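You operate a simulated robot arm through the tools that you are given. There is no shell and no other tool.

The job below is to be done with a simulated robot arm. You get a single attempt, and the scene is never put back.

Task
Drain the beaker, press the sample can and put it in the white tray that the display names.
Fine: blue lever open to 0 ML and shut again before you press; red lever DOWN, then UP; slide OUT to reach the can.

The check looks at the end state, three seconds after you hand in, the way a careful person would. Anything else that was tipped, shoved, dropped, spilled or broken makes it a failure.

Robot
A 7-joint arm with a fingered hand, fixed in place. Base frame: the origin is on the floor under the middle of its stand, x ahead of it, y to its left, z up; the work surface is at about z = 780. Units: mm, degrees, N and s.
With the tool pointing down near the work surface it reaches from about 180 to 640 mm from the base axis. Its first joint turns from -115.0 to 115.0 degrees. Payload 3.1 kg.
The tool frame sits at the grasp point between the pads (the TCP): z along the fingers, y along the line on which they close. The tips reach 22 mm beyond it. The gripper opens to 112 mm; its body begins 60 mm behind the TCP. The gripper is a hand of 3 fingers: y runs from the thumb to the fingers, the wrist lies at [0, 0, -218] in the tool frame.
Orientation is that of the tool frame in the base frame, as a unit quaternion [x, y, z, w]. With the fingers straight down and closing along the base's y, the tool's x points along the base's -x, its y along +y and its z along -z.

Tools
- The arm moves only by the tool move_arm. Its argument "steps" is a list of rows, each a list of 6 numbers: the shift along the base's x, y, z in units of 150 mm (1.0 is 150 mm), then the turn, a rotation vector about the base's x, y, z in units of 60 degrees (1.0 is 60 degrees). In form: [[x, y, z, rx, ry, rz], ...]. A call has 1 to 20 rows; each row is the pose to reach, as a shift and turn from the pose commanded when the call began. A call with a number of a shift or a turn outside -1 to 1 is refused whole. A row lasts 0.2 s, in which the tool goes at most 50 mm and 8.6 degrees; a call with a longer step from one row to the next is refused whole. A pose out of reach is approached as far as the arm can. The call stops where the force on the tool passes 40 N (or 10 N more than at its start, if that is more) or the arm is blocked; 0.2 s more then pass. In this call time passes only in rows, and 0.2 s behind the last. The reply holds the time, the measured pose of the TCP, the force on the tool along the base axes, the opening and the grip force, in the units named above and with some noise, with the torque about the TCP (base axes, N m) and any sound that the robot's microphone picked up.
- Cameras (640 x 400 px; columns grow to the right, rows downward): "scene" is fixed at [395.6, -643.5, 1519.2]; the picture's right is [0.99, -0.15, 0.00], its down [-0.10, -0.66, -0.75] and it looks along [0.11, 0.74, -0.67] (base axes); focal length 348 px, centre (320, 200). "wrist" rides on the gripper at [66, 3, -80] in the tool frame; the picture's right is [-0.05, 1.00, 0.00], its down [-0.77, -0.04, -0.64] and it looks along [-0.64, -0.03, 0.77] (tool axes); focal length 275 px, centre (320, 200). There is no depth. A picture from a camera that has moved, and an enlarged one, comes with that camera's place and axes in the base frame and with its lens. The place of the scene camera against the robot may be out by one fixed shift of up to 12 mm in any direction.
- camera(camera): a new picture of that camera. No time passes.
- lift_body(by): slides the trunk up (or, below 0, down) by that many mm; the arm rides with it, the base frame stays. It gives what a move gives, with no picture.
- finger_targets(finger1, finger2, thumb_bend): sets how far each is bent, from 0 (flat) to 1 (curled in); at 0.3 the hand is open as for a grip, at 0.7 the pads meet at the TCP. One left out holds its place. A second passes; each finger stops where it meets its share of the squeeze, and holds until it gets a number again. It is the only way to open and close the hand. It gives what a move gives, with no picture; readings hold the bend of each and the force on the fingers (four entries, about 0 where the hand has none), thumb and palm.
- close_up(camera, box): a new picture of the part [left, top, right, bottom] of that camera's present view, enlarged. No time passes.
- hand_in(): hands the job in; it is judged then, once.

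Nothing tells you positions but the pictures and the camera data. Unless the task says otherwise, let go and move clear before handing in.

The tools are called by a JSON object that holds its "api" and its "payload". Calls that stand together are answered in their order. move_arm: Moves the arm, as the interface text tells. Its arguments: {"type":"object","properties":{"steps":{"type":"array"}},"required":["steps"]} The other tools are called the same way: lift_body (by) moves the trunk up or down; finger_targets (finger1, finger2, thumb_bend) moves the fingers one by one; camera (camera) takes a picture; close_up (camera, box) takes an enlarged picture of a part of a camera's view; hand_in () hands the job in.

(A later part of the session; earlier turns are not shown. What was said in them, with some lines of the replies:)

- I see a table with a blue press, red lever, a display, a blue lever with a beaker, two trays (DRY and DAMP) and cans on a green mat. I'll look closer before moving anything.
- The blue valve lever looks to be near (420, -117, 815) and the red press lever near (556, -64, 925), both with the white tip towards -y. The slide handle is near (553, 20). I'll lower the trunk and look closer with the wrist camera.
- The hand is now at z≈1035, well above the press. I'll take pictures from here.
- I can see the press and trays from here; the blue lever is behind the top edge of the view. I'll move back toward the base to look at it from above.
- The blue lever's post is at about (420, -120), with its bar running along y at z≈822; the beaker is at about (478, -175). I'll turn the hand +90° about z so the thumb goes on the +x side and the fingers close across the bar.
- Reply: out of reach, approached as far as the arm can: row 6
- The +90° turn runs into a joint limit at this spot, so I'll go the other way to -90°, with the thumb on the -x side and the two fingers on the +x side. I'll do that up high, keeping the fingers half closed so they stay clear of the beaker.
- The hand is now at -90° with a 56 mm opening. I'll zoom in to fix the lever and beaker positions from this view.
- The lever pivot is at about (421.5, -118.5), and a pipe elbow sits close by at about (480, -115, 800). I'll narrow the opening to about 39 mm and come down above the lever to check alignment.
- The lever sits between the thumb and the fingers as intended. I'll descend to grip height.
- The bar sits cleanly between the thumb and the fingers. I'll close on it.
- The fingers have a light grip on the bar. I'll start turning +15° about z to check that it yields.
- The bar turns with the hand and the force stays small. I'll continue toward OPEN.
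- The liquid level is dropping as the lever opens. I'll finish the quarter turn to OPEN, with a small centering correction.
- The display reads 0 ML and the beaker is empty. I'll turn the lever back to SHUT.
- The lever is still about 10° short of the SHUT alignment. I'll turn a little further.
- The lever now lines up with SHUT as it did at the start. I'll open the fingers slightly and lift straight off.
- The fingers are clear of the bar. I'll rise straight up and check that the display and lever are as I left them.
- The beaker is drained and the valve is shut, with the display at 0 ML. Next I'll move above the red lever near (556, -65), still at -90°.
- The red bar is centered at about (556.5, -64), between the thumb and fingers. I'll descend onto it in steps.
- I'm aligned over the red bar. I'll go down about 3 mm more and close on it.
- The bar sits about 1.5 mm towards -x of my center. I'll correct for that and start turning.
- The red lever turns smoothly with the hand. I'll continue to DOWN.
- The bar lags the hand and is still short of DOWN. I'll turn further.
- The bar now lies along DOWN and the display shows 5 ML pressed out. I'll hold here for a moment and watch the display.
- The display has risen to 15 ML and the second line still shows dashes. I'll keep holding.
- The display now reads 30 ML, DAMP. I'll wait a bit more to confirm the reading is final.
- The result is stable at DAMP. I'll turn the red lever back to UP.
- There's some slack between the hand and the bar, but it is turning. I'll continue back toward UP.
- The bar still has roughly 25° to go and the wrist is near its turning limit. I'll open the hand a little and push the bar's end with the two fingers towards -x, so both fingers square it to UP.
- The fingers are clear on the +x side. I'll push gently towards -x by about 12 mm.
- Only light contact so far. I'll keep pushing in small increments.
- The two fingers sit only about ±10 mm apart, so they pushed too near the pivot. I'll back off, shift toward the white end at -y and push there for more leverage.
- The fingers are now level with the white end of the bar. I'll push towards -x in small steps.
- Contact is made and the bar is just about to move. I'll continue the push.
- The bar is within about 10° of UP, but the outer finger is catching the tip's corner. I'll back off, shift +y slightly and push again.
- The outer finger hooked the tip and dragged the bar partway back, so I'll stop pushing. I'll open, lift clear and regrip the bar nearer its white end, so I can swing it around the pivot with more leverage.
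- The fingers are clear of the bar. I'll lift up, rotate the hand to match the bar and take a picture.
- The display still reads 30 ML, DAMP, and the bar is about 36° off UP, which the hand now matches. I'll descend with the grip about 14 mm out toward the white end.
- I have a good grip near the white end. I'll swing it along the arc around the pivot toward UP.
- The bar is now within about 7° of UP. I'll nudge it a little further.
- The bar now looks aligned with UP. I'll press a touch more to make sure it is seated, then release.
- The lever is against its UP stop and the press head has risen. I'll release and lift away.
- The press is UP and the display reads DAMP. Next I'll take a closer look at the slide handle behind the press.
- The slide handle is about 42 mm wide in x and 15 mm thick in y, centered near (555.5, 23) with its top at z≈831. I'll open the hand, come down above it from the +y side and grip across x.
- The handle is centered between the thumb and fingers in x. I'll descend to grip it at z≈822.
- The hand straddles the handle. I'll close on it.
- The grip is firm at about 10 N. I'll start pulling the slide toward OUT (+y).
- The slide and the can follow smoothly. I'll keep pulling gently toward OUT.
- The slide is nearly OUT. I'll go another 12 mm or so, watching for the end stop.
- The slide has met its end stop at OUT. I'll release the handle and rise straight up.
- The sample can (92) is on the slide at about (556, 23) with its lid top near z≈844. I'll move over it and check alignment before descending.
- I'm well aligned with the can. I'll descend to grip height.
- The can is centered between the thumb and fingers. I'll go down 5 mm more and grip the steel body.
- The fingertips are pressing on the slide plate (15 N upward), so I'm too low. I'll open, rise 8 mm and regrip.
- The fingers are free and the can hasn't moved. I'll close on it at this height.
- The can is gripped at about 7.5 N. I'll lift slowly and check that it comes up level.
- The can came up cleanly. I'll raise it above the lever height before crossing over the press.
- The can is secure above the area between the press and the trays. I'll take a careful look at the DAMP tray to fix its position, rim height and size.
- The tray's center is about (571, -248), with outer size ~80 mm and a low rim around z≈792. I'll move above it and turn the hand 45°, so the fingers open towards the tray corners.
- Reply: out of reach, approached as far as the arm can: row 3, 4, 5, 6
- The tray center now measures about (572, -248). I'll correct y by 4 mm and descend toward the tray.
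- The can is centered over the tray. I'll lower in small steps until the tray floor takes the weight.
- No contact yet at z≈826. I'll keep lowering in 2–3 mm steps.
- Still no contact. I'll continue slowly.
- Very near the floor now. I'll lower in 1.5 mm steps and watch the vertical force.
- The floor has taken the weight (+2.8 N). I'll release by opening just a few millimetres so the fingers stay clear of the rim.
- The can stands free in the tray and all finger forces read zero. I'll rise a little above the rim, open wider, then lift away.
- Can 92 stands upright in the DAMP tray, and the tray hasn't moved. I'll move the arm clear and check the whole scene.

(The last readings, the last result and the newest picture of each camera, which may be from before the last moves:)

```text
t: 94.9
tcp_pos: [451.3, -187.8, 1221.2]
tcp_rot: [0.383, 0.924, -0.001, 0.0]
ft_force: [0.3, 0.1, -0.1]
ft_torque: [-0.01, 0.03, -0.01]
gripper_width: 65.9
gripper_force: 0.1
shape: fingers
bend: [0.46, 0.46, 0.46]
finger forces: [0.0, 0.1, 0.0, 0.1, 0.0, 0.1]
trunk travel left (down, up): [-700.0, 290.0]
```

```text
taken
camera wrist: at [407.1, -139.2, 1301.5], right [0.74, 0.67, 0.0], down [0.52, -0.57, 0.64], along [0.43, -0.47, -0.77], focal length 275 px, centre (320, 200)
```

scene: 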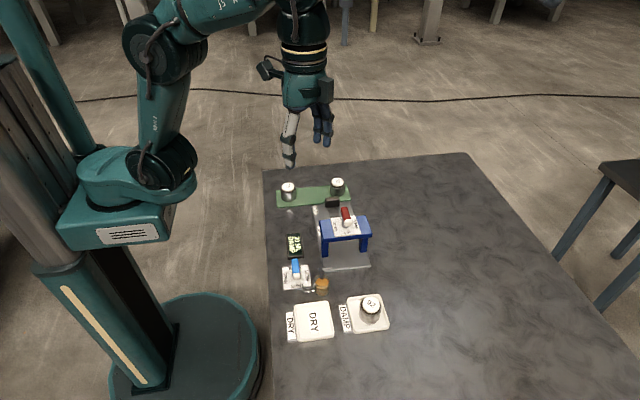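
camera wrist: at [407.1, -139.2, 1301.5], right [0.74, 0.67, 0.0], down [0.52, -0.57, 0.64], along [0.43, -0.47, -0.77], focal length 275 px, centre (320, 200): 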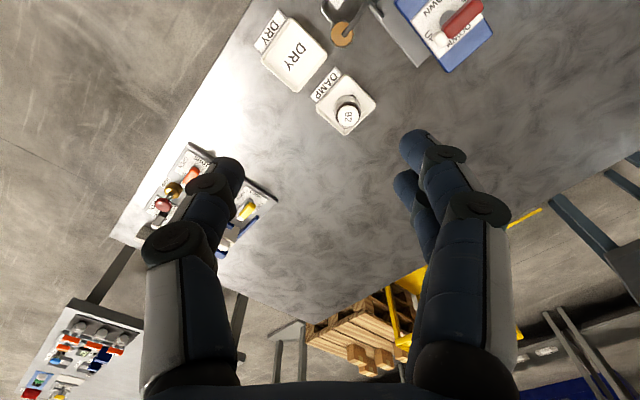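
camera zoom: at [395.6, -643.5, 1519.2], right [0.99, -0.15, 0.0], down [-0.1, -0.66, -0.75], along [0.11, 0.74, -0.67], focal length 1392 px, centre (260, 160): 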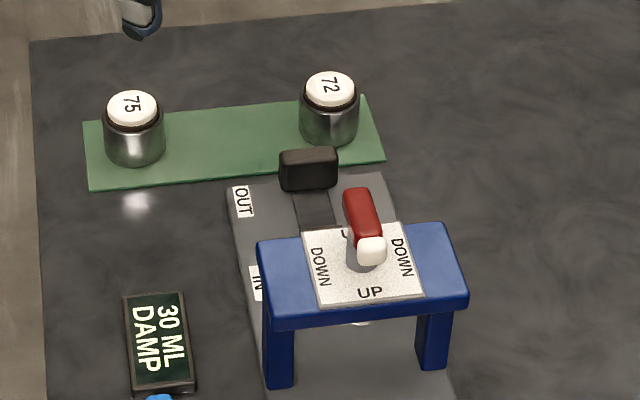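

Can 92 is upright in the DAMP tray, and the display still reads 30 ML, DAMP. The blue lever is SHUT, the red lever is UP, nothing else has been disturbed, and the hand is empty and clear, so I'll hand in.

{"api": "hand_in", "payload": {}}

```text
The job is handed in.
```

Sample can 92 is standing upright in the DAMP tray, the one the display named, and I've handed the job in. I haven't had the result of the check.

- **Draining:** I opened the blue lever until the display read 0 ML, then shut it before pressing.
- **Pressing:** I turned the red lever DOWN and held it until the display settled at 30 ML and DAMP, then turned it back UP. On the way back, my fingers slipped and dragged the lever partway towards DOWN. The display didn't change, and I regripped it and brought it to its UP stop.
- **Moving the can:** I pulled the slide OUT to its stop and picked the can up on the second try. On the first try my fingertips pressed on the slide plate, so I reopened and gripped higher. As I let go over the tray, the fingers touched the rim lightly, but the tray didn't move.

In the last pictures, the other cans, both trays and the beaker are where they started. The beaker now holds the 30 ML pressed out of the can. I left the slide OUT, since the task didn't ask for it to go back.
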